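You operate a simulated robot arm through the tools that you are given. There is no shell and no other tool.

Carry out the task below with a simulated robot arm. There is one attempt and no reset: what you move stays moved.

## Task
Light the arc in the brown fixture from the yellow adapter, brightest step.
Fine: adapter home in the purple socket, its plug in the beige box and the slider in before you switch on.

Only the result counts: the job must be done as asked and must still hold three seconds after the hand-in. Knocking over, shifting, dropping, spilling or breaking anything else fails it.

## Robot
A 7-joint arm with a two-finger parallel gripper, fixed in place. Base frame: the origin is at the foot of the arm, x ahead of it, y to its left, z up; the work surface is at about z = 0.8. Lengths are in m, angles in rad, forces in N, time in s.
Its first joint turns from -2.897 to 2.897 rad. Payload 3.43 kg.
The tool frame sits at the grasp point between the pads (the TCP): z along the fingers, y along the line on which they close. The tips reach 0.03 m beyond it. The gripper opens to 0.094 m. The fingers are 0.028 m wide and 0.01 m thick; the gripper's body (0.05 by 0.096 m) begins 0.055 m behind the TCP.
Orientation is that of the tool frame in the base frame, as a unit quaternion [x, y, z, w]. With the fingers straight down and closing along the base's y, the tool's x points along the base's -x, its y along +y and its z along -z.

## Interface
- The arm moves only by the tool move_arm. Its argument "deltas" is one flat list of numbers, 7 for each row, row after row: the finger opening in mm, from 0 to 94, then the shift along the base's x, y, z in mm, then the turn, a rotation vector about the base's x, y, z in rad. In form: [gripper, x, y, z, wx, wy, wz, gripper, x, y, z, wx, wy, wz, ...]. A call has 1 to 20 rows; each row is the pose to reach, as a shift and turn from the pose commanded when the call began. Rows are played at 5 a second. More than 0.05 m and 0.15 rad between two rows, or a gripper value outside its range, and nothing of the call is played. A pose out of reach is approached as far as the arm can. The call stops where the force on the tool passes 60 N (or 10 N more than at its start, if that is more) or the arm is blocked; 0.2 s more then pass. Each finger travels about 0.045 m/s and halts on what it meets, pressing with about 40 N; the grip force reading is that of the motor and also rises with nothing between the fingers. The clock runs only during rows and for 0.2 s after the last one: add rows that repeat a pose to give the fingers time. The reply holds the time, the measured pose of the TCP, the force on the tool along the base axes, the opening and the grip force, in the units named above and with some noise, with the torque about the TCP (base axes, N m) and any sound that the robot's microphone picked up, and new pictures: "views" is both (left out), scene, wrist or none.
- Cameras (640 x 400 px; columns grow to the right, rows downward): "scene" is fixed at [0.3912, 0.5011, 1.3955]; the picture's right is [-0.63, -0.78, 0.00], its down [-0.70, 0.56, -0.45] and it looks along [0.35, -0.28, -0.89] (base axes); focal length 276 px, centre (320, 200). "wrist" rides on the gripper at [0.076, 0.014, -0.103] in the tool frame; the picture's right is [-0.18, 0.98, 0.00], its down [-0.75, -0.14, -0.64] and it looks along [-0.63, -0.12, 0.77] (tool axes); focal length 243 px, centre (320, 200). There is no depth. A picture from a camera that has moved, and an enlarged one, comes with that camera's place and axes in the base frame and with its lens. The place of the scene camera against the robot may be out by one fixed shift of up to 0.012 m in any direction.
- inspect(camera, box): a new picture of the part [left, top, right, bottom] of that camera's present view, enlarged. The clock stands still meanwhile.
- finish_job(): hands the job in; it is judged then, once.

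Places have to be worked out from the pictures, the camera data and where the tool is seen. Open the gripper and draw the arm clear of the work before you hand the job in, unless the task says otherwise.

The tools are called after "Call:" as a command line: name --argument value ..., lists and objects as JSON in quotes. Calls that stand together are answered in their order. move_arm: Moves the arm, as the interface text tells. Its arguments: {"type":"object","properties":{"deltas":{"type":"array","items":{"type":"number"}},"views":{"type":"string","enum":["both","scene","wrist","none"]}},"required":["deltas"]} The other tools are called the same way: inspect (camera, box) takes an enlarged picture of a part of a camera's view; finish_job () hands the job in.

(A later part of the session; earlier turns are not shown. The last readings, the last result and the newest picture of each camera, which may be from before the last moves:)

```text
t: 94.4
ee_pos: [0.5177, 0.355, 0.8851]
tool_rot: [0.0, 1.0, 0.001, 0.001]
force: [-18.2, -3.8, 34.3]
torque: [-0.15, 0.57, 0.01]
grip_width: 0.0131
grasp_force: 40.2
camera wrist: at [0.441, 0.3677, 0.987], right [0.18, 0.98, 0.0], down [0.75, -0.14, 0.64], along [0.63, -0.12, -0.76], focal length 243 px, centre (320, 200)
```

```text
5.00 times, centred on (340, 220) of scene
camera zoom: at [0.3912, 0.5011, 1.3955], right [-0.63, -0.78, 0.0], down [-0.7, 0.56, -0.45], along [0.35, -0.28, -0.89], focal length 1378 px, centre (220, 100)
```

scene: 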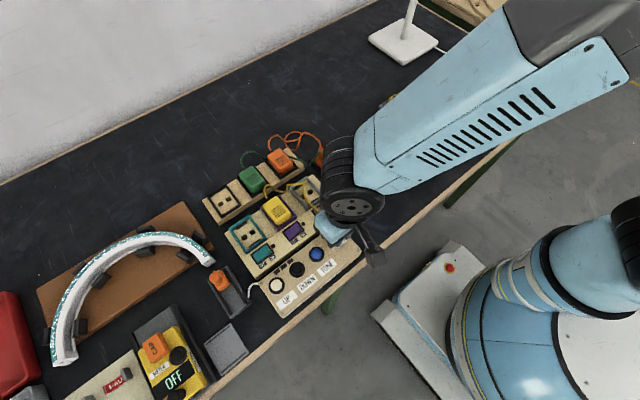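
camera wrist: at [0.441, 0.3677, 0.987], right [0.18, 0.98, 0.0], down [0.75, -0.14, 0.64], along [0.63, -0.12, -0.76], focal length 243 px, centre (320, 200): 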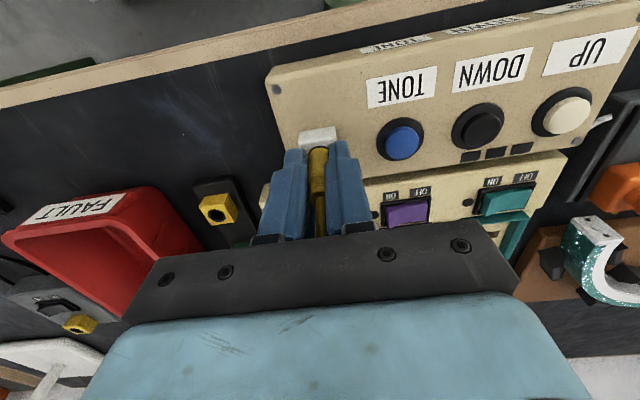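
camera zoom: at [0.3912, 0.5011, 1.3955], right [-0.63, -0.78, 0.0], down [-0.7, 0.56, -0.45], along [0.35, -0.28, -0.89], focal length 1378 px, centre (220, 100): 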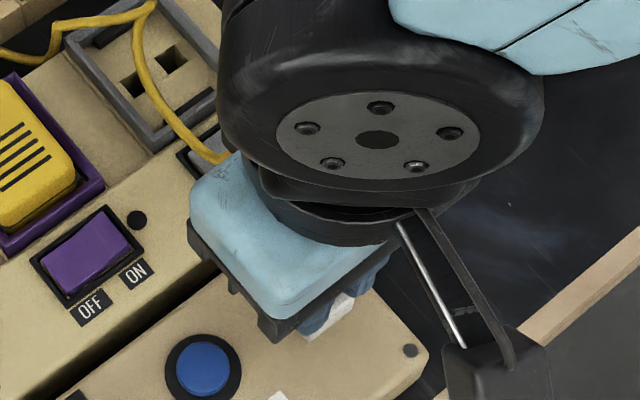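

The picture now matches the fully parked plug (same ring and barrel position), with a hard stop at TCP z = 0.885, so the plug is fully in. I'll unload the arm and then open the fingers.

Call:
move_arm --deltas '[0, -0.6, -0.2, 1, 0, 0, 0, 0, -1.2, -0.3, 1.8, 0, 0, 0, 0, -1.2, -0.3, 1.8, 0, 0, 0]' --views "none"

Call:
move_arm --deltas '[18, 0, 0, 0, 0, 0, 0, 30, 0, 0, 0, 0, 0, 0, 34, 0, 0, 0, 0, 0, 0, 34, 0, 0, 0, 0, 0, 0]' --views "wrist"

Call:
inspect --camera "wrist" --box '[230, 80, 410, 230]'

```text
t: 95.2
ee_pos: [0.5186, 0.3546, 0.8855]
tool_rot: [0.0, 1.0, 0.0, 0.002]
force: [-1.8, 7.0, 0.3]
torque: [0.12, -0.03, 0.0]
grip_width: 0.0133
grasp_force: 39.8
```

```text
t: 96.2
ee_pos: [0.5185, 0.3536, 0.8858]
tool_rot: [-0.001, 1.0, 0.0, 0.0]
force: [0.1, -0.9, 0.3]
torque: [-0.02, -0.01, 0.01]
grip_width: 0.0339
grasp_force: 0.0
camera wrist: at [0.4413, 0.3674, 0.9874], right [0.18, 0.98, 0.0], down [0.75, -0.14, 0.64], along [0.63, -0.12, -0.77], focal length 243 px, centre (320, 200)
```

wrist: 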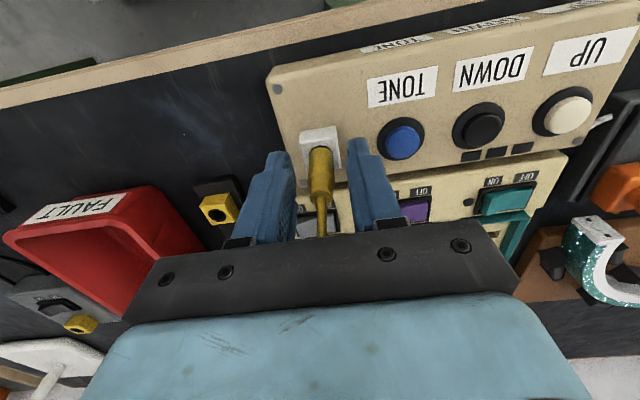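

```text
2.67 times, centred on (320, 155) of wrist
camera zoom: at [0.4413, 0.3674, 0.9874], right [0.18, 0.98, 0.0], down [0.75, -0.14, 0.64], along [0.63, -0.12, -0.77], focal length 647 px, centre (320, 320)
```

zoom: 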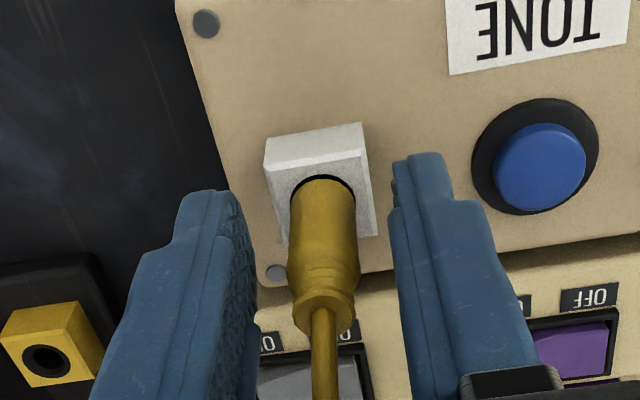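

The plug stands fully in the white jack and the fingers are free. I'll rise clear and move over to the slider for a close look.

Call:
move_arm --deltas '[34, 0, 0, 20, 0, 0, 0, 34, 0, 0, 50, 0, 0, 0, 34, 0, 0, 90, 0, 0, 0, 50, 5, 45, 95, 0, 0, 0, 70, 15, 90, 95, 0, 0, 0, 94, 25, 135, 95, 0, 0, 0, 94, 35, 180, 95, 0, 0, 0, 94, 45, 225, 90, 0, 0, 0, 94, 52, 236, 80, 0, 0, 0, 94, 52, 236, 80, 0, 0, 0]' --views "both"

Call:
inspect --camera "wrist" --box '[240, 40, 420, 190]'

Call:
inspect --camera "scene" --box '[180, 230, 300, 330]'

```text
t: 98.4
ee_pos: [0.5686, 0.5911, 0.9655]
tool_rot: [0.001, 1.0, 0.001, 0.001]
force: [0.6, -0.2, -0.2]
torque: [-0.02, -0.02, 0.0]
grip_width: 0.094
grasp_force: 0.1
camera wrist: at [0.4908, 0.6052, 1.0678], right [0.18, 0.98, 0.0], down [0.75, -0.14, 0.64], along [0.63, -0.12, -0.77], focal length 243 px, centre (320, 200)
```

scene: 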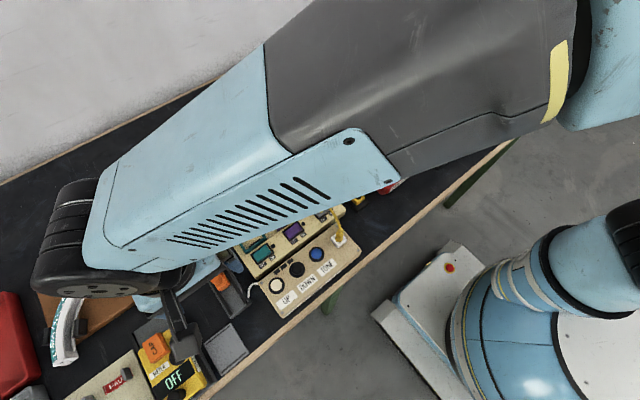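
wrist: 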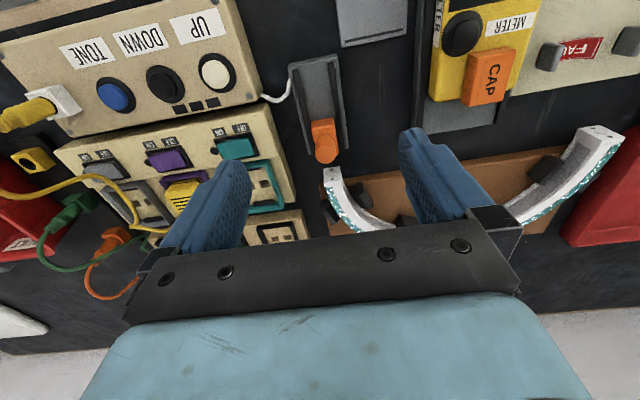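

```text
2.67 times, centred on (330, 115) of wrist
camera zoom: at [0.4908, 0.6052, 1.0678], right [0.18, 0.98, 0.0], down [0.75, -0.14, 0.64], along [0.63, -0.12, -0.77], focal length 647 px, centre (293, 427)
```

zoom: 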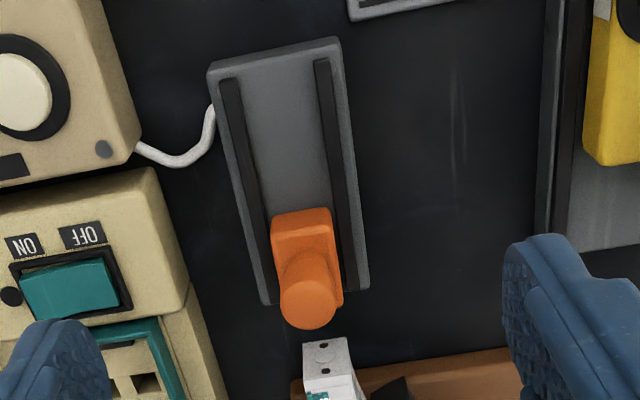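

```text
4.00 times, centred on (240, 280) of scene
camera zoom: at [0.3912, 0.5011, 1.3955], right [-0.63, -0.78, 0.0], down [-0.7, 0.56, -0.45], along [0.35, -0.28, -0.89], focal length 1102 px, centre (640, -120)
```

zoom: 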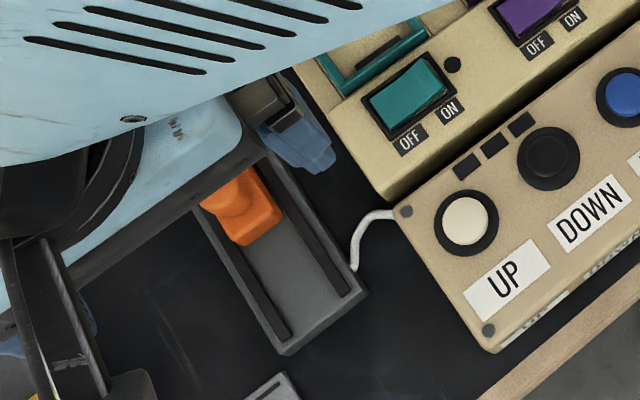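

The knob top is at about (0.605, 0.590, 0.86), and the block's back face is at x about 0.587. The track runs along x, centred at y about 0.588, with the arc's end face beyond it. I'll close the fingers and come down inside the track behind the block, ready to push it in +x.

Call:
move_arm --deltas '[60, -8, -1.5, 0, 0, 0, 0, 30, -16, -3, 0, 0, 0, 0, 0, -16, -3, -10, 0, 0, 0, 0, -16, -3, -35, 0, 0, 0, 0, -16, -3, -60, 0, 0, 0, 0, -16, -3, -60, 0, 0, 0]' --views "both"

Call:
inspect --camera "wrist" --box '[230, 60, 430, 220]'

Call:
inspect --camera "scene" --box '[180, 230, 300, 330]'

```text
t: 99.8
ee_pos: [0.5531, 0.5875, 0.9052]
tool_rot: [0.0, 1.0, 0.0, 0.002]
force: [0.4, -0.6, -0.6]
torque: [-0.01, -0.03, -0.02]
grip_width: 0.0
grasp_force: 24.0
camera wrist: at [0.4778, 0.6006, 1.0085], right [0.18, 0.98, 0.0], down [0.75, -0.14, 0.64], along [0.63, -0.12, -0.77], focal length 243 px, centre (320, 200)
```

scene: 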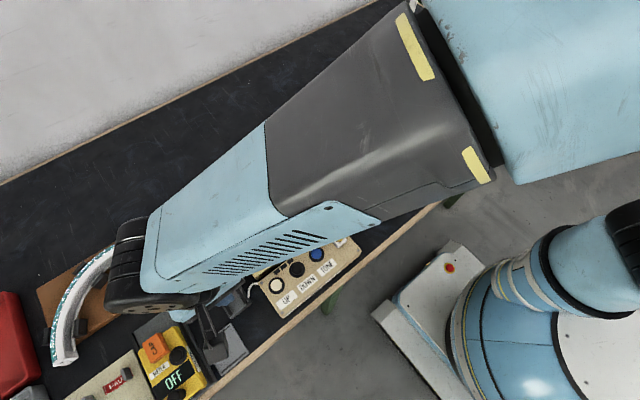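
wrist: 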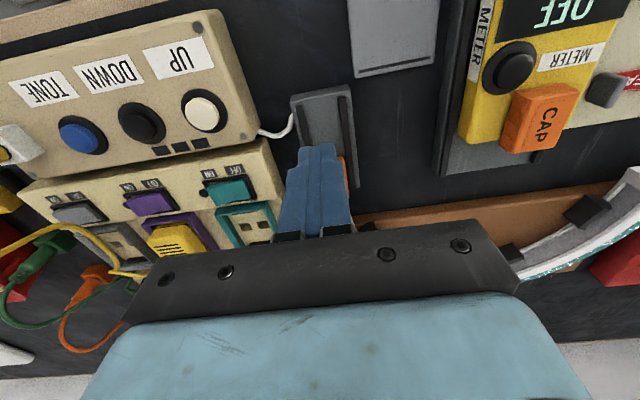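

```text
2.50 times, centred on (330, 140) of wrist
camera zoom: at [0.4778, 0.6006, 1.0085], right [0.18, 0.98, 0.0], down [0.75, -0.14, 0.64], along [0.63, -0.12, -0.77], focal length 606 px, centre (295, 350)
```

zoom: 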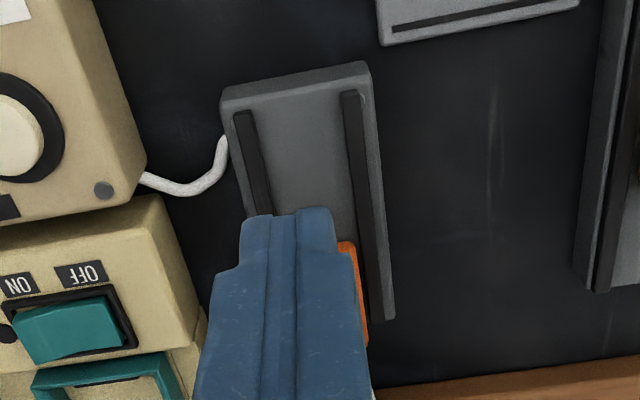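

```text
4.00 times, centred on (240, 280) of scene
camera zoom: at [0.3912, 0.5011, 1.3955], right [-0.63, -0.78, 0.0], down [-0.7, 0.56, -0.45], along [0.35, -0.28, -0.89], focal length 1102 px, centre (640, -120)
```

zoom: 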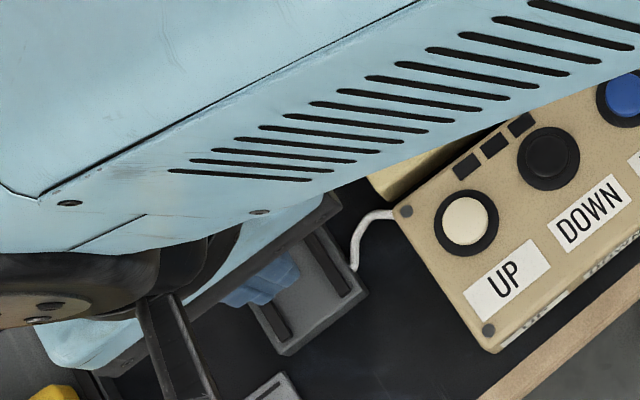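

The track centre is at y about 0.5895, so I'll shift +2 mm in y and descend behind the block to tips at about z = 0.829, above the rails.

Call:
move_arm --deltas '[0, 0, 2, -15, 0, 0, 0, 0, 0, 2, -30, 0, 0, 0, 0, 0, 2, -46, 0, 0, 0, 0, 0, 2, -46, 0, 0, 0]' --views "both"

Call:
inspect --camera "wrist" --box '[230, 80, 430, 240]'

```text
t: 100.8
ee_pos: [0.5535, 0.5894, 0.859]
tool_rot: [0.0, 1.0, 0.0, 0.001]
force: [0.1, 0.8, -0.6]
torque: [0.03, -0.02, 0.0]
grip_width: 0.0
grasp_force: 33.1
camera wrist: at [0.4769, 0.6031, 0.9619], right [0.18, 0.98, 0.0], down [0.75, -0.14, 0.64], along [0.63, -0.12, -0.77], focal length 243 px, centre (320, 200)
```

scene: 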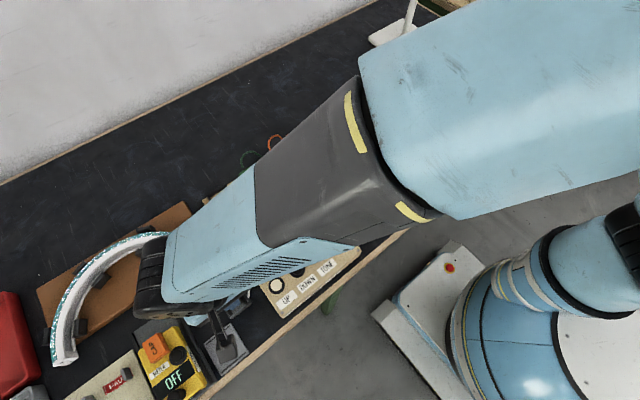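
wrist: 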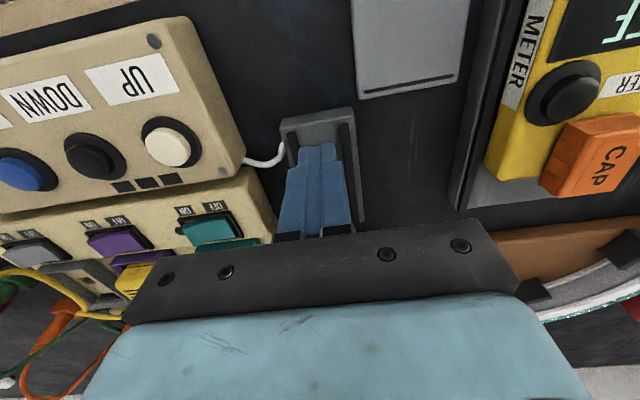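

```text
2.50 times, centred on (330, 160) of wrist
camera zoom: at [0.4769, 0.6031, 0.9619], right [0.18, 0.98, 0.0], down [0.75, -0.14, 0.64], along [0.63, -0.12, -0.77], focal length 606 px, centre (295, 300)
```

zoom: 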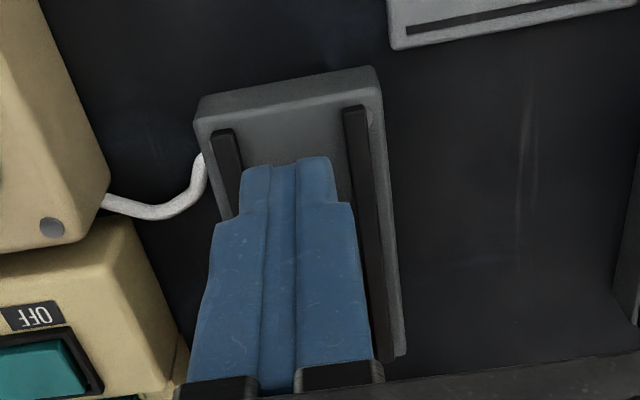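

The fingers are inside the track behind the block. I'll move forward in +x until contact, then push in small steps.

Call:
move_arm --deltas '[0, 5, 0, 0, 0, 0, 0, 0, 10, 0, 0, 0, 0, 0, 0, 15, 0, 0, 0, 0, 0, 0, 15, 0, 0, 0, 0, 0]' --views "none"

Call:
move_arm --deltas '[0, 3, 0, 0, 0, 0, 0, 0, 5, 0, 0, 0, 0, 0, 0, 5, 0, 0, 0, 0, 0]' --views "none"

Call:
move_arm --deltas '[0, 3, 0, 0, 0, 0, 0, 0, 5, 0, 0, 0, 0, 0, 0, 5, 0, 0, 0, 0, 0]' --views "wrist"

```text
t: 101.8
ee_pos: [0.5674, 0.5889, 0.8607]
tool_rot: [0.0, 1.0, 0.0, 0.001]
force: [1.0, -1.4, 0.3]
torque: [-0.02, 0.01, 0.0]
grip_width: 0.0001
grasp_force: 33.3
```

```text
t: 102.6
ee_pos: [0.5735, 0.5885, 0.8602]
tool_rot: [0.001, 1.0, 0.0, 0.001]
force: [-0.8, -0.6, 0.5]
torque: [0.02, -0.01, 0.03]
grip_width: 0.0
grasp_force: 33.2
```

```text
t: 103.4
ee_pos: [0.5795, 0.5889, 0.8598]
tool_rot: [-0.001, 1.0, 0.001, 0.001]
force: [-1.5, 0.1, -0.1]
torque: [0.02, -0.01, -0.01]
grip_width: 0.0
grasp_force: 33.2
camera wrist: at [0.5019, 0.6021, 0.9621], right [0.18, 0.98, 0.0], down [0.75, -0.14, 0.64], along [0.63, -0.12, -0.77], focal length 243 px, centre (320, 200)
```

wrist: 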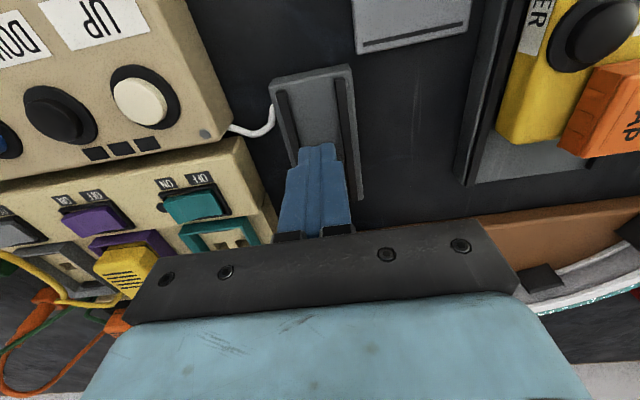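

Call:
move_arm --deltas '[0, 2, 0, 0, 0, 0, 0, 0, 4, 0, 0, 0, 0, 0, 0, 4, 0, 0, 0, 0, 0]' --views "none"

Call:
move_arm --deltas '[0, 2, 0, 0, 0, 0, 0, 0, 4, 0, 0, 0, 0, 0, 0, 4, 0, 0, 0, 0, 0]' --views "both"

Call:
inspect --camera "wrist" --box '[230, 80, 430, 240]'

Call:
inspect --camera "scene" --box '[150, 200, 310, 330]'

```text
t: 104.2
ee_pos: [0.5825, 0.5884, 0.8595]
tool_rot: [0.0, 1.0, 0.0, 0.001]
force: [-0.1, 0.6, -0.6]
torque: [0.03, -0.01, 0.02]
grip_width: 0.0001
grasp_force: 33.3
```

```text
t: 105.0
ee_pos: [0.5882, 0.5873, 0.8606]
tool_rot: [0.0, 1.0, 0.0, 0.001]
force: [-0.6, -0.6, 0.6]
torque: [-0.02, 0.04, 0.01]
grip_width: 0.0
grasp_force: 32.5
camera wrist: at [0.51, 0.6017, 0.9621], right [0.18, 0.98, 0.0], down [0.75, -0.14, 0.64], along [0.63, -0.12, -0.77], focal length 243 px, centre (320, 200)
```

scene: 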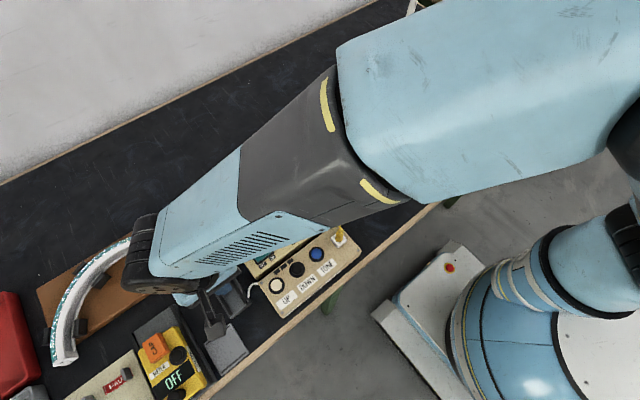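
wrist: 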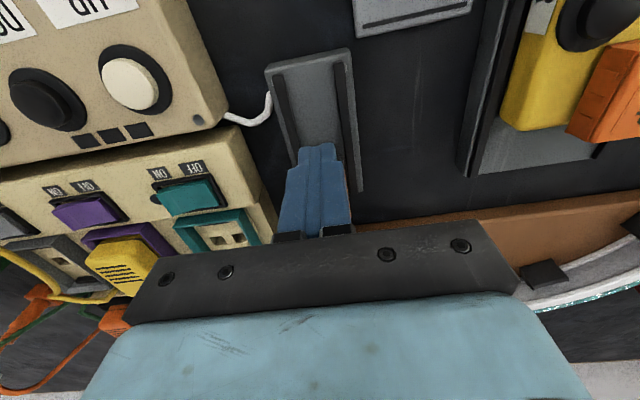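

```text
2.50 times, centred on (330, 160) of wrist
camera zoom: at [0.51, 0.6017, 0.9621], right [0.18, 0.98, 0.0], down [0.75, -0.14, 0.64], along [0.63, -0.12, -0.77], focal length 606 px, centre (295, 300)
```

zoom: 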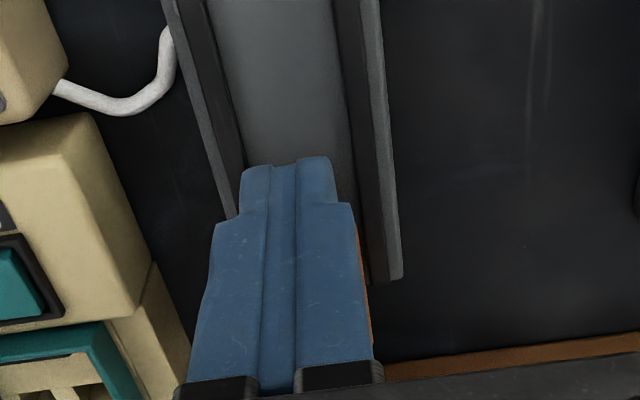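

```text
3.08 times, centred on (230, 265) of scene
camera zoom: at [0.3912, 0.5011, 1.3955], right [-0.63, -0.78, 0.0], down [-0.7, 0.56, -0.45], along [0.35, -0.28, -0.89], focal length 848 px, centre (597, 0)
```

zoom: 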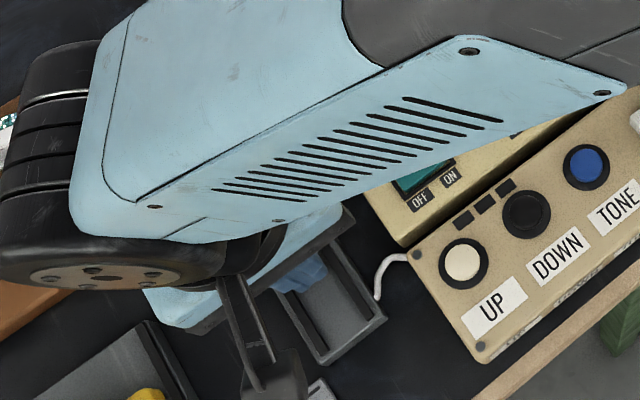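

Call:
move_arm --deltas '[0, 1.5, 0, 0, 0, 0, 0, 0, 3, 0, 0, 0, 0, 0, 0, 3, 0, 0, 0, 0, 0]' --views "none"

Call:
move_arm --deltas '[0, 1.5, 0, 0, 0, 0, 0, 0, 3, 0, 0, 0, 0, 0, 0, 3, 0, 0, 0, 0, 0]' --views "wrist"

```text
t: 105.8
ee_pos: [0.5892, 0.5884, 0.8594]
tool_rot: [0.0, 1.0, 0.001, 0.001]
force: [-0.8, -0.9, 0.8]
torque: [-0.02, 0.0, 0.0]
grip_width: 0.0
grasp_force: 33.2
```

```text
t: 106.6
ee_pos: [0.5931, 0.5875, 0.8594]
tool_rot: [0.0, 1.0, 0.001, 0.0]
force: [-0.8, 0.5, 0.4]
torque: [0.0, 0.03, -0.02]
grip_width: 0.0
grasp_force: 33.2
camera wrist: at [0.516, 0.6021, 0.9619], right [0.18, 0.98, 0.0], down [0.75, -0.14, 0.64], along [0.63, -0.12, -0.77], focal length 243 px, centre (320, 200)
```

wrist: 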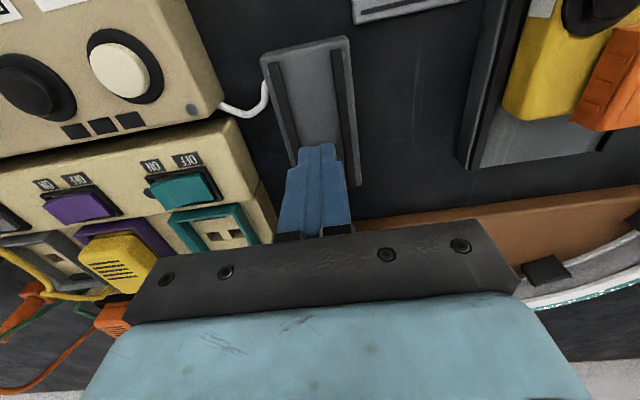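

The fingers' front is at x about 0.607 with hardly any force. I'll back off and look at where the slider is now before pushing on.

Call:
move_arm --deltas '[0, -10, 0, 0, 0, 0, 0, 0, -25, 0, 10, 0, 0, 0, 0, -30, 0, 45, 0, 0, 0, 20, -30, 0, 80, 0, 0, 0, 60, -30, 0, 100, 0, 0, 0, 94, -30, 0, 100, 0, 0, 0, 94, -30, 0, 100, 0, 0, 0]' --views "wrist"

Call:
inspect --camera "wrist" --box '[240, 40, 420, 190]'

```text
t: 108.2
ee_pos: [0.5641, 0.5884, 0.9617]
tool_rot: [0.0, 1.0, 0.0, 0.001]
force: [-0.3, 0.7, 0.1]
torque: [-0.01, 0.01, 0.0]
grip_width: 0.0838
grasp_force: 0.2
camera wrist: at [0.487, 0.6028, 1.0623], right [0.18, 0.98, 0.0], down [0.75, -0.14, 0.64], along [0.63, -0.12, -0.77], focal length 243 px, centre (320, 200)
```

wrist: 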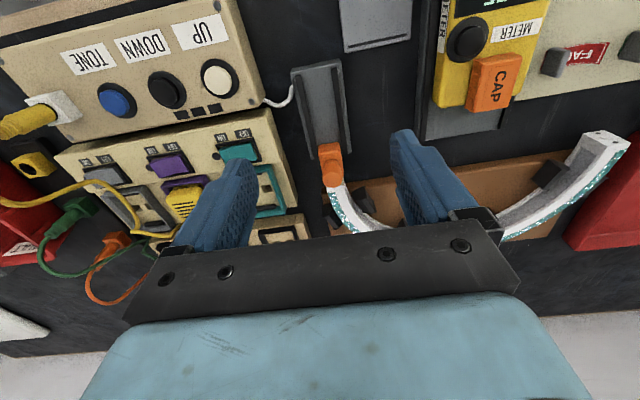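

```text
2.67 times, centred on (330, 115) of wrist
camera zoom: at [0.487, 0.6028, 1.0623], right [0.18, 0.98, 0.0], down [0.75, -0.14, 0.64], along [0.63, -0.12, -0.77], focal length 647 px, centre (293, 427)
```

zoom: 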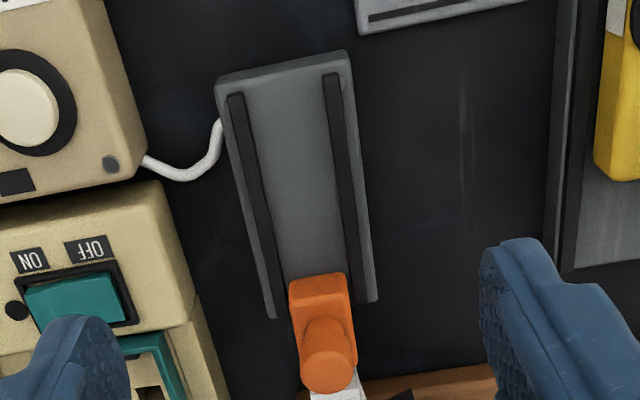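

The slider has moved about 20 mm towards the arc. I'll look from further forward to see how close it is to the arc's end.

Call:
move_arm --deltas '[94, 25, 0, 0, 0, 0, 0, 94, 55, 0, 0, 0, 0, 0, 94, 55, 0, 0, 0, 0, 0]' --views "wrist"

Call:
inspect --camera "wrist" --box '[240, 20, 420, 170]'

```text
t: 109.0
ee_pos: [0.6181, 0.5889, 0.96]
tool_rot: [0.0, 1.0, 0.001, 0.001]
force: [0.0, 0.0, 0.7]
torque: [-0.01, 0.02, 0.02]
grip_width: 0.0942
grasp_force: 0.1
camera wrist: at [0.5417, 0.6027, 1.0616], right [0.18, 0.98, 0.0], down [0.75, -0.14, 0.64], along [0.63, -0.12, -0.77], focal length 243 px, centre (320, 200)
```

wrist: 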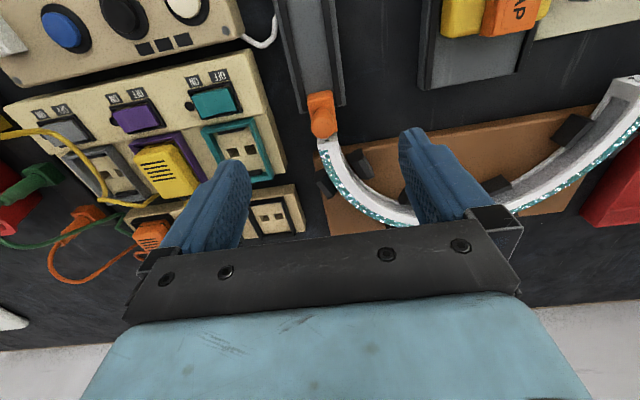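

```text
2.67 times, centred on (330, 95) of wrist
camera zoom: at [0.5417, 0.6027, 1.0616], right [0.18, 0.98, 0.0], down [0.75, -0.14, 0.64], along [0.63, -0.12, -0.77], focal length 647 px, centre (293, 480)
```

zoom: 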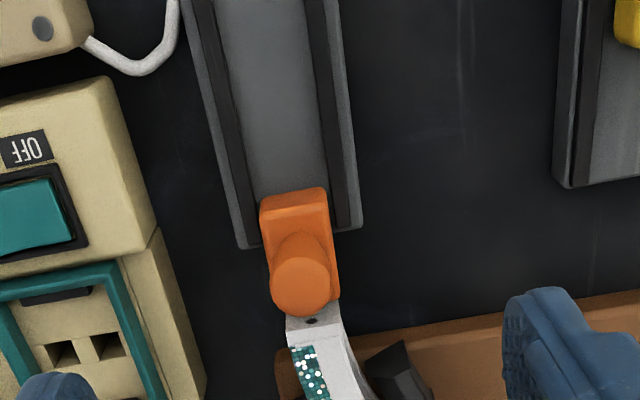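

Geometry: the block's back face is now at x about 0.607, and the pin tip is about at the arc's end face (x about 0.652), with roughly 6 mm left before the block's front meets it. I'll go back behind it and push the rest gently, watching the force.

Call:
move_arm --deltas '[60, -20, 0.5, 0, 0, 0, 0, 30, -45, 1, 0, 0, 0, 0, 0, -45, 1, -10, 0, 0, 0, 0, -45, 1, -40, 0, 0, 0, 0, -45, 1, -70, 0, 0, 0, 0, -45, 1, -100, 0, 0, 0, 0, -45, 1, -100, 0, 0, 0]' --views "wrist"

Call:
inspect --camera "wrist" --box '[230, 80, 430, 240]'

```text
t: 110.6
ee_pos: [0.5745, 0.5902, 0.8606]
tool_rot: [0.0, 1.0, -0.001, 0.001]
force: [-0.2, -0.3, -0.3]
torque: [0.0, 0.0, -0.01]
grip_width: 0.0
grasp_force: 32.6
camera wrist: at [0.4962, 0.6037, 0.9625], right [0.18, 0.98, 0.0], down [0.75, -0.14, 0.64], along [0.63, -0.12, -0.77], focal length 243 px, centre (320, 200)
```

wrist: 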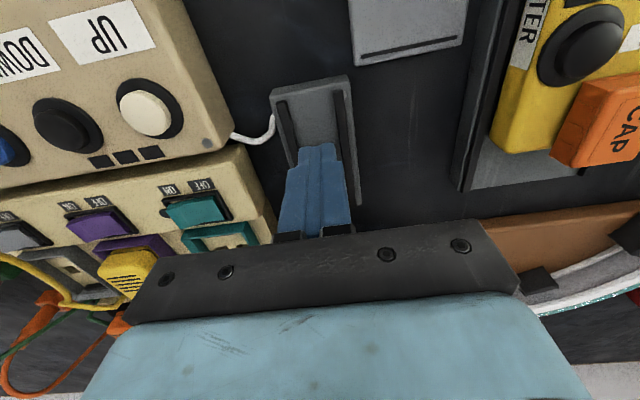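

```text
2.50 times, centred on (330, 160) of wrist
camera zoom: at [0.4962, 0.6037, 0.9625], right [0.18, 0.98, 0.0], down [0.75, -0.14, 0.64], along [0.63, -0.12, -0.77], focal length 606 px, centre (295, 300)
```

zoom: 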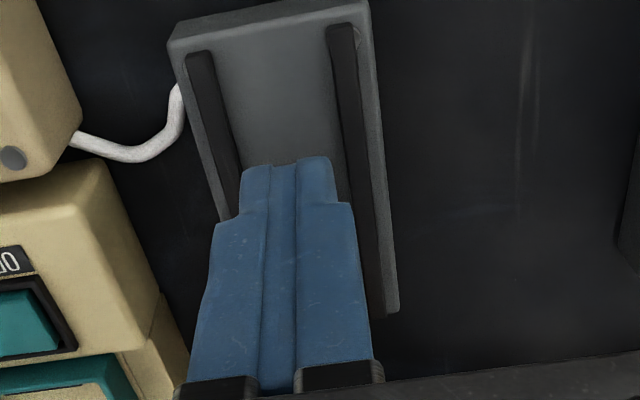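

Positioned behind the block again. I'll move forward to just short of contact and then push in 2 mm steps.

Call:
move_arm --deltas '[0, 6, 0, 0, 0, 0, 0, 0, 12, 0, 0, 0, 0, 0, 0, 17, 0, 0, 0, 0, 0, 0, 17, 0, 0, 0, 0, 0]' --views "none"

Call:
move_arm --deltas '[0, 1, 0, 0, 0, 0, 0, 0, 2, 0, 0, 0, 0, 0, 0, 2, 0, 0, 0, 0, 0]' --views "none"

Call:
move_arm --deltas '[0, 1, 0, 0, 0, 0, 0, 0, 2, 0, 0, 0, 0, 0, 0, 2, 0, 0, 0, 0, 0]' --views "none"

```text
t: 111.6
ee_pos: [0.5899, 0.5904, 0.8596]
tool_rot: [0.0, 1.0, 0.0, 0.001]
force: [0.9, 0.6, 0.8]
torque: [-0.01, 0.01, 0.02]
grip_width: 0.0001
grasp_force: 33.2
```

```text
t: 112.4
ee_pos: [0.593, 0.5889, 0.8599]
tool_rot: [0.0, 1.0, 0.0, 0.0]
force: [0.3, -0.3, 0.2]
torque: [0.02, -0.01, 0.02]
grip_width: 0.0002
grasp_force: 32.8
```

```text
t: 113.2
ee_pos: [0.5949, 0.5898, 0.8605]
tool_rot: [0.0, 1.0, 0.0, 0.001]
force: [0.4, -0.6, 0.1]
torque: [-0.02, 0.01, 0.0]
grip_width: 0.0002
grasp_force: 33.3
```

Call:
move_arm --deltas '[0, 1, 0, 0, 0, 0, 0, 0, 2, 0, 0, 0, 0, 0, 0, 2, 0, 0, 0, 0, 0]' --views "none"

Call:
move_arm --deltas '[0, 1, 0, 0, 0, 0, 0, 0, 2, 0, 0, 0, 0, 0, 0, 2, 0, 0, 0, 0, 0]' --views "none"

Call:
move_arm --deltas '[0, 1, 0, 0, 0, 0, 0, 0, 2, 0, 0, 0, 0, 0, 0, 2, 0, 0, 0, 0, 0]' --views "none"

```text
t: 114.0
ee_pos: [0.5963, 0.5887, 0.8601]
tool_rot: [0.0, 1.0, -0.001, 0.001]
force: [-1.2, 0.6, -0.4]
torque: [-0.01, 0.03, -0.01]
grip_width: 0.0001
grasp_force: 32.3
```

```text
t: 114.8
ee_pos: [0.5975, 0.5885, 0.86]
tool_rot: [-0.001, 1.0, 0.0, 0.001]
force: [-17.5, -4.5, 3.7]
torque: [-0.26, 0.38, -0.04]
grip_width: 0.0
grasp_force: 33.3
```

```text
t: 115.6
ee_pos: [0.5959, 0.5893, 0.8595]
tool_rot: [-0.001, 1.0, -0.001, 0.0]
force: [-40.0, -9.6, -3.0]
torque: [0.08, 1.02, -0.18]
grip_width: 0.0
grasp_force: 32.9
```

A hard stop at TCP x about 0.597: the slider won't go any further. I'll back off straight away and check the slider and the arc.

Call:
move_arm --deltas '[0, -4, 0, 0, 0, 0, 0, 0, -20, 0, 0, 0, 0, 0, 0, -32, 0, 20, 0, 0, 0, 0, -32, 0, 60, 0, 0, 0, 40, -10, 0, 100, 0, 0, 0, 80, 20, 0, 102, 0, 0, 0, 94, 22, 0, 102, 0, 0, 0, 94, 22, 0, 102, 0, 0, 0]' --views "wrist"

Call:
inspect --camera "wrist" --box '[240, 20, 420, 170]'

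Call:
inspect --camera "wrist" --box '[290, 70, 370, 140]'

```text
t: 117.4
ee_pos: [0.622, 0.5886, 0.961]
tool_rot: [0.001, 1.0, 0.0, 0.001]
force: [0.8, 0.9, 0.9]
torque: [0.02, -0.03, 0.03]
grip_width: 0.0835
grasp_force: 0.1
camera wrist: at [0.5445, 0.6027, 1.0635], right [0.18, 0.98, 0.0], down [0.75, -0.14, 0.64], along [0.63, -0.12, -0.77], focal length 243 px, centre (320, 200)
```

wrist: 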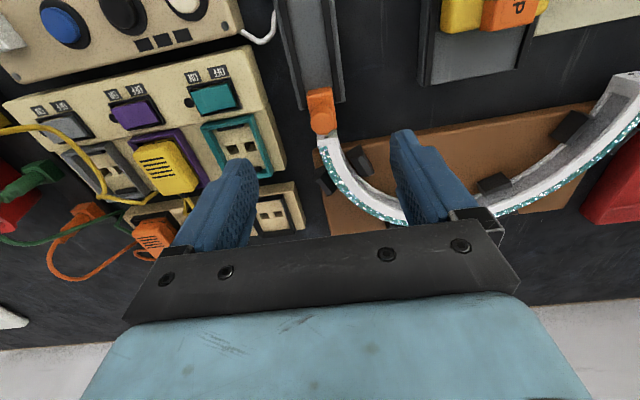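

```text
2.67 times, centred on (330, 95) of wrist
camera zoom: at [0.5445, 0.6027, 1.0635], right [0.18, 0.98, 0.0], down [0.75, -0.14, 0.64], along [0.63, -0.12, -0.77], focal length 647 px, centre (293, 480)
```

zoom: 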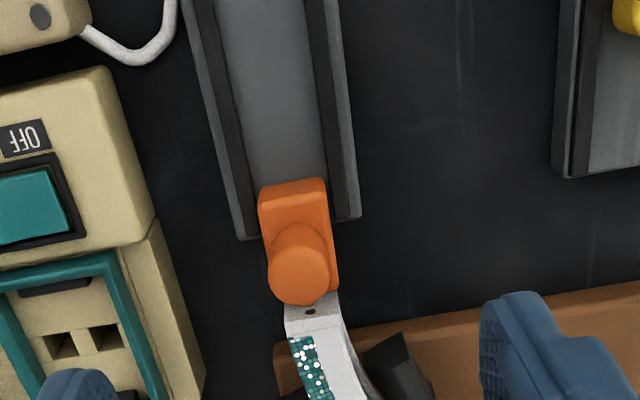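

```text
5.71 times, centred on (330, 105) of wrist
camera zoom: at [0.5445, 0.6027, 1.0635], right [0.18, 0.98, 0.0], down [0.75, -0.14, 0.64], along [0.63, -0.12, -0.77], focal length 1386 px, centre (263, 743)
```

zoom: 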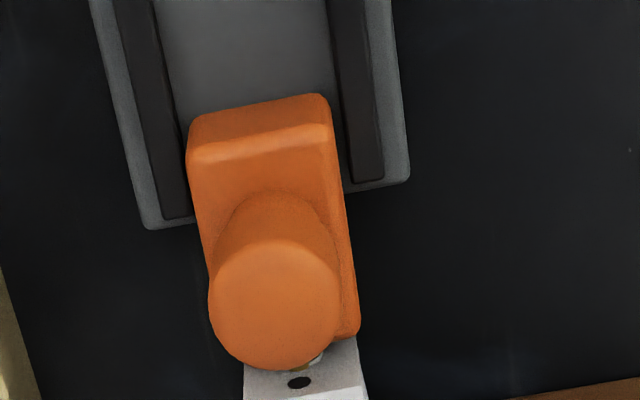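

The slider block now sits against the arc's end face with its gold pin in, and the arc hasn't moved. Adapter, plug and slider are all in place. The purple rocker is centred at about (0.598, 0.4155, 0.832) with its ON end towards -y, so I'll go above the ON end with closed fingers.

Call:
move_arm --deltas '[60, -5, -40, 0, 0, 0, 0, 30, -10, -85, 0, 0, 0, 0, 0, -15, -130, 0, 0, 0, 0, 0, -20, -170, 0, 0, 0, 0, 0, -24, -187, -20, 0, 0, 0, 0, -24, -187, -50, 0, 0, 0, 0, -24, -187, -50, 0, 0, 0]' --views "both"

Call:
inspect --camera "wrist" --box '[240, 60, 420, 210]'

Call:
inspect --camera "scene" --box '[170, 200, 350, 320]'

```text
t: 119.0
ee_pos: [0.598, 0.4033, 0.9118]
tool_rot: [0.001, 1.0, 0.0, 0.001]
force: [-0.1, -0.3, 0.2]
torque: [0.0, 0.01, 0.02]
grip_width: 0.0
grasp_force: 32.8
camera wrist: at [0.5217, 0.4175, 1.0139], right [0.18, 0.98, 0.0], down [0.75, -0.14, 0.64], along [0.63, -0.12, -0.77], focal length 243 px, centre (320, 200)
```

scene: 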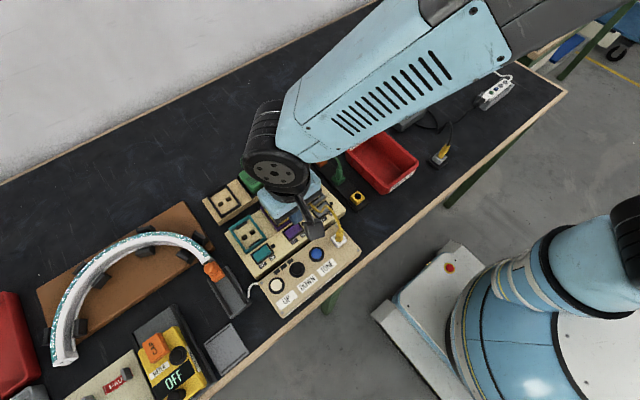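
wrist: 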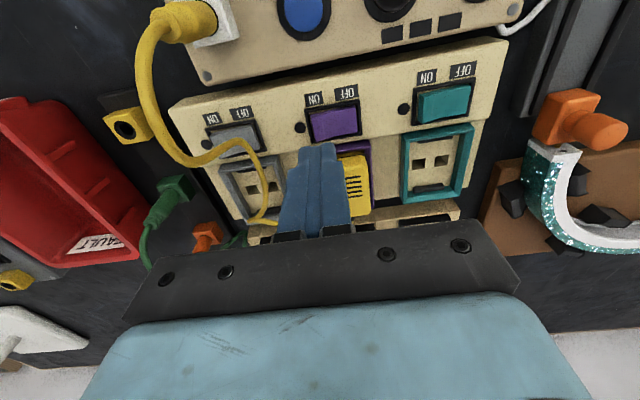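

```text
2.67 times, centred on (330, 135) of wrist
camera zoom: at [0.5217, 0.4175, 1.0139], right [0.18, 0.98, 0.0], down [0.75, -0.14, 0.64], along [0.63, -0.12, -0.77], focal length 647 px, centre (293, 373)
```

zoom: 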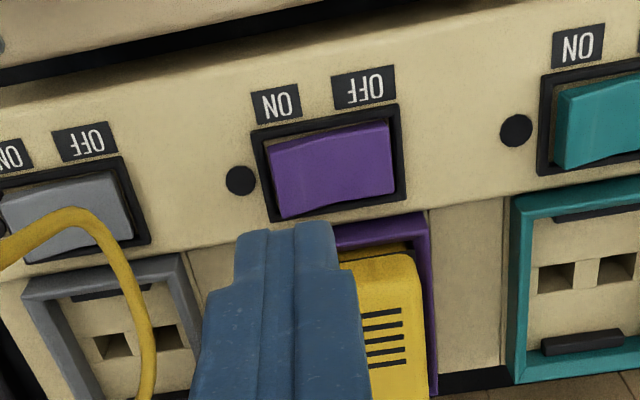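

```text
3.33 times, centred on (260, 260) of scene
camera zoom: at [0.3912, 0.5011, 1.3955], right [-0.63, -0.78, 0.0], down [-0.7, 0.56, -0.45], along [0.35, -0.28, -0.89], focal length 918 px, centre (520, 0)
```

zoom: 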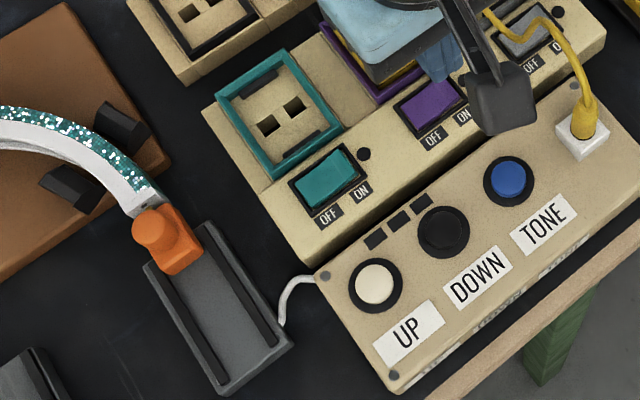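

From this view the purple rocker spans y = 0.399–0.432 at x about 0.597; its raised ON end is directly below the fingers. I'll descend and press the ON side in small steps.

Call:
move_arm --deltas '[0, 0, 0, -15, 0, 0, 0, 0, 0, 0, -30, 0, 0, 0, 0, 0, 0, -37, 0, 0, 0, 0, 0, 0, -37, 0, 0, 0]' --views "wrist"

Call:
move_arm --deltas '[0, 0, 0, -1.5, 0, 0, 0, 0, 0, 0, -3, 0, 0, 0, 0, 0, 0, -3, 0, 0, 0]' --views "none"

```text
t: 120.0
ee_pos: [0.5982, 0.4038, 0.8742]
tool_rot: [0.0, 1.0, 0.0, 0.001]
force: [-0.5, 0.0, 0.0]
torque: [0.02, -0.02, 0.03]
grip_width: 0.0003
grasp_force: 33.4
camera wrist: at [0.5213, 0.4181, 0.9761], right [0.18, 0.98, 0.0], down [0.75, -0.14, 0.64], along [0.63, -0.12, -0.77], focal length 243 px, centre (320, 200)
```

wrist: 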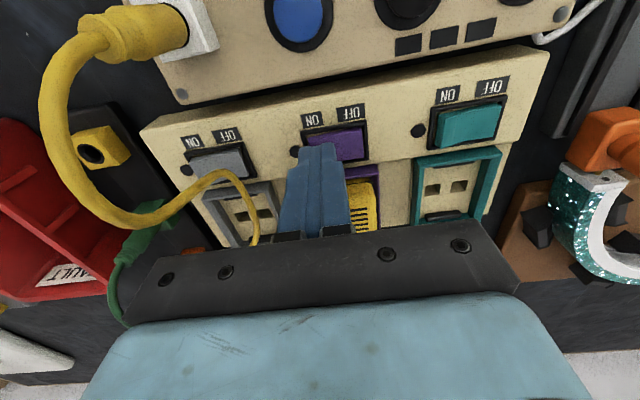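

```text
t: 120.8
ee_pos: [0.5979, 0.4037, 0.8706]
tool_rot: [0.001, 1.0, 0.0, 0.001]
force: [-0.3, 0.2, -0.9]
torque: [-0.02, 0.04, 0.0]
grip_width: 0.0
grasp_force: 33.0
```

Call:
move_arm --deltas '[0, 0, 0, -1, 0, 0, 0, 0, 0, 0, -2, 0, 0, 0, 0, 0, 0, -2, 0, 0, 0]' --views "none"

Call:
move_arm --deltas '[0, 0, 0, -1, 0, 0, 0, 0, 0, 0, -2, 0, 0, 0, 0, 0, 0, -2, 0, 0, 0]' --views "wrist"

```text
t: 121.6
ee_pos: [0.5969, 0.402, 0.8702]
tool_rot: [0.001, 1.0, 0.001, 0.001]
force: [0.2, 1.0, 0.9]
torque: [0.0, 0.01, 0.03]
grip_width: 0.0
grasp_force: 32.6
```

```text
t: 122.4
ee_pos: [0.5974, 0.4022, 0.8671]
tool_rot: [0.0, 1.0, 0.0, 0.001]
force: [0.9, 0.0, 0.2]
torque: [-0.01, 0.02, -0.03]
grip_width: 0.0001
grasp_force: 33.3
heard: click
camera wrist: at [0.5209, 0.4166, 0.9698], right [0.18, 0.98, 0.0], down [0.75, -0.14, 0.64], along [0.63, -0.12, -0.77], focal length 243 px, centre (320, 200)
```

wrist: 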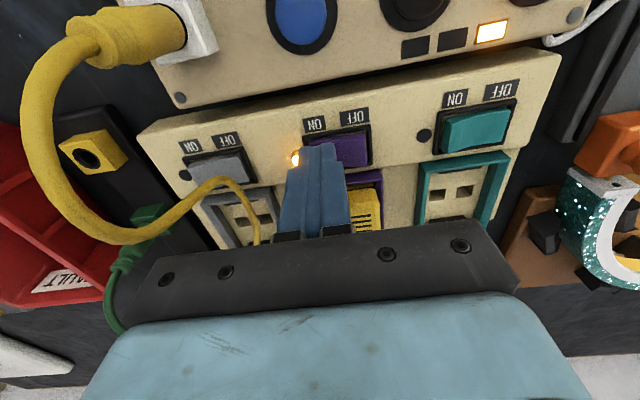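

A click was heard: the purple indicator is lit and one step LED on the beige box is on. I'll raise straight up and look at the arc and the LEDs.

Call:
move_arm --deltas '[0, 0, 0, 15, 0, 0, 0, 0, 0, 0, 45, 0, 0, 0, 0, 0, 0, 85, 0, 0, 0, 0, 0, 0, 85, 0, 0, 0]' --views "both"

Call:
inspect --camera "scene" --box '[30, 190, 350, 390]'

Call:
inspect --camera "wrist" --box '[220, 0, 480, 170]'

```text
t: 123.4
ee_pos: [0.597, 0.4028, 0.9528]
tool_rot: [0.0, 1.0, 0.0, 0.001]
force: [0.0, -0.8, 0.2]
torque: [0.0, 0.01, -0.03]
grip_width: 0.0001
grasp_force: 33.0
camera wrist: at [0.5205, 0.4172, 1.0545], right [0.18, 0.98, 0.0], down [0.75, -0.14, 0.64], along [0.63, -0.12, -0.77], focal length 243 px, centre (320, 200)
```

scene: 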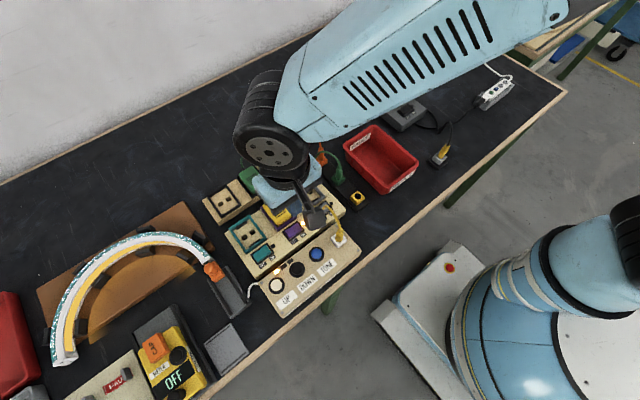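
wrist: 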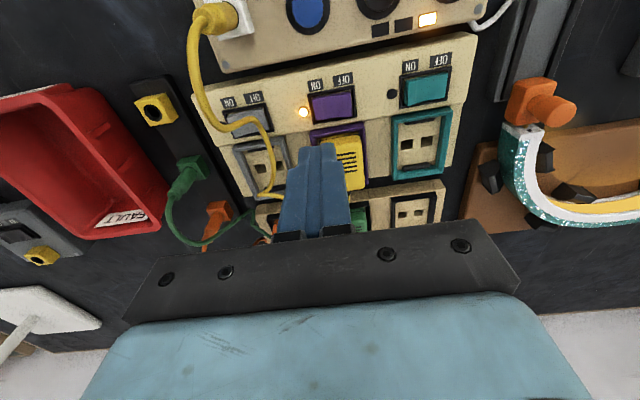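

```text
2.00 times, centred on (190, 290) of scene
camera zoom: at [0.3912, 0.5011, 1.3955], right [-0.63, -0.78, 0.0], down [-0.7, 0.56, -0.45], along [0.35, -0.28, -0.89], focal length 551 px, centre (580, 20)
```

zoom: 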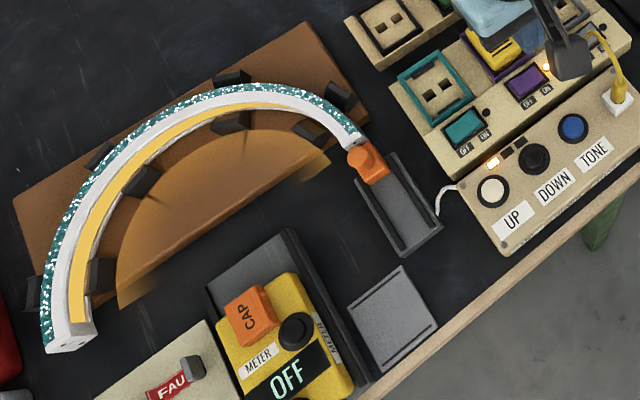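

```text
2.35 times, centred on (350, 85) of wrist
camera zoom: at [0.5205, 0.4172, 1.0545], right [0.18, 0.98, 0.0], down [0.75, -0.14, 0.64], along [0.63, -0.12, -0.77], focal length 571 px, centre (249, 471)
```

zoom: 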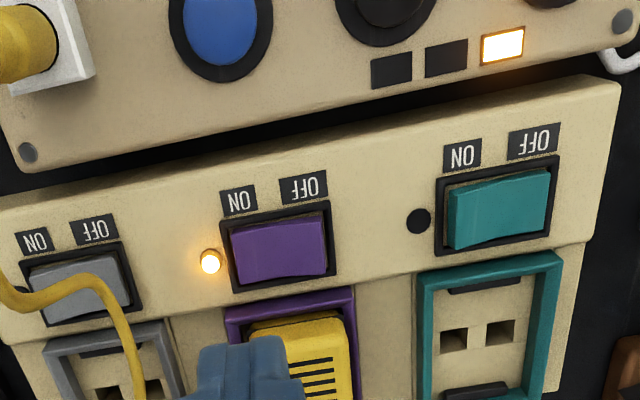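

The arc is lit warm at step 1 of 3 (one LED on). Next is the UP button, triangulated at about (0.524, 0.508, 0.839). I'll move above it with closed fingers.

Call:
move_arm --deltas '[0, -25, 35, 0, 0, 0, 0, 0, -50, 70, 0, 0, 0, 0, 0, -73, 105, 0, 0, 0, 0, 0, -73, 105, -35, 0, 0, 0, 0, -73, 105, -35, 0, 0, 0]' --views "both"

Call:
inspect --camera "scene" --box '[230, 230, 370, 330]'

Call:
inspect --camera "wrist" --box '[200, 60, 420, 220]'

```text
t: 124.6
ee_pos: [0.5263, 0.509, 0.9179]
tool_rot: [-0.001, 1.0, 0.0, 0.001]
force: [0.6, 0.0, -0.5]
torque: [-0.03, -0.02, -0.01]
grip_width: 0.0
grasp_force: 32.9
camera wrist: at [0.4482, 0.5221, 1.0189], right [0.18, 0.98, 0.0], down [0.75, -0.14, 0.64], along [0.63, -0.12, -0.77], focal length 243 px, centre (320, 200)
```

scene: 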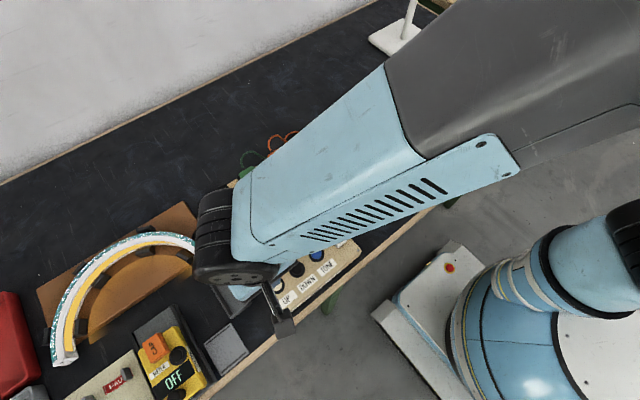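
wrist: 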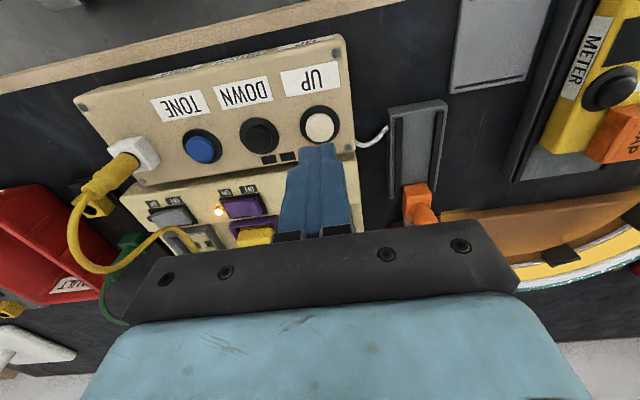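

```text
4.00 times, centred on (300, 280) of scene
camera zoom: at [0.3912, 0.5011, 1.3955], right [-0.63, -0.78, 0.0], down [-0.7, 0.56, -0.45], along [0.35, -0.28, -0.89], focal length 1102 px, centre (400, -120)
```

zoom: 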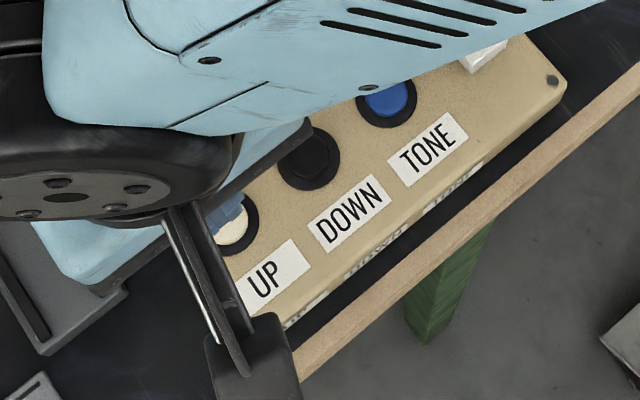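

```text
2.50 times, centred on (310, 140) of wrist
camera zoom: at [0.4482, 0.5221, 1.0189], right [0.18, 0.98, 0.0], down [0.75, -0.14, 0.64], along [0.63, -0.12, -0.77], focal length 606 px, centre (345, 350)
```

zoom: 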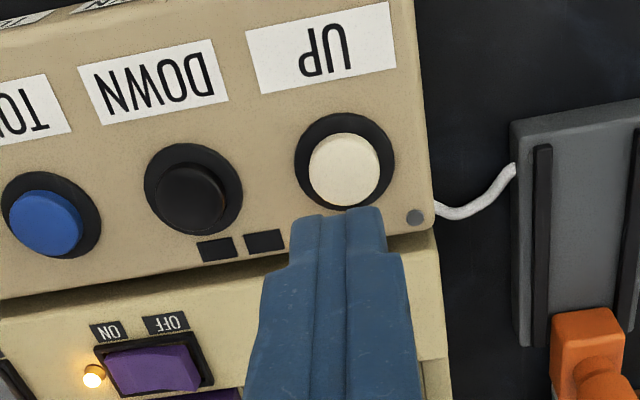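

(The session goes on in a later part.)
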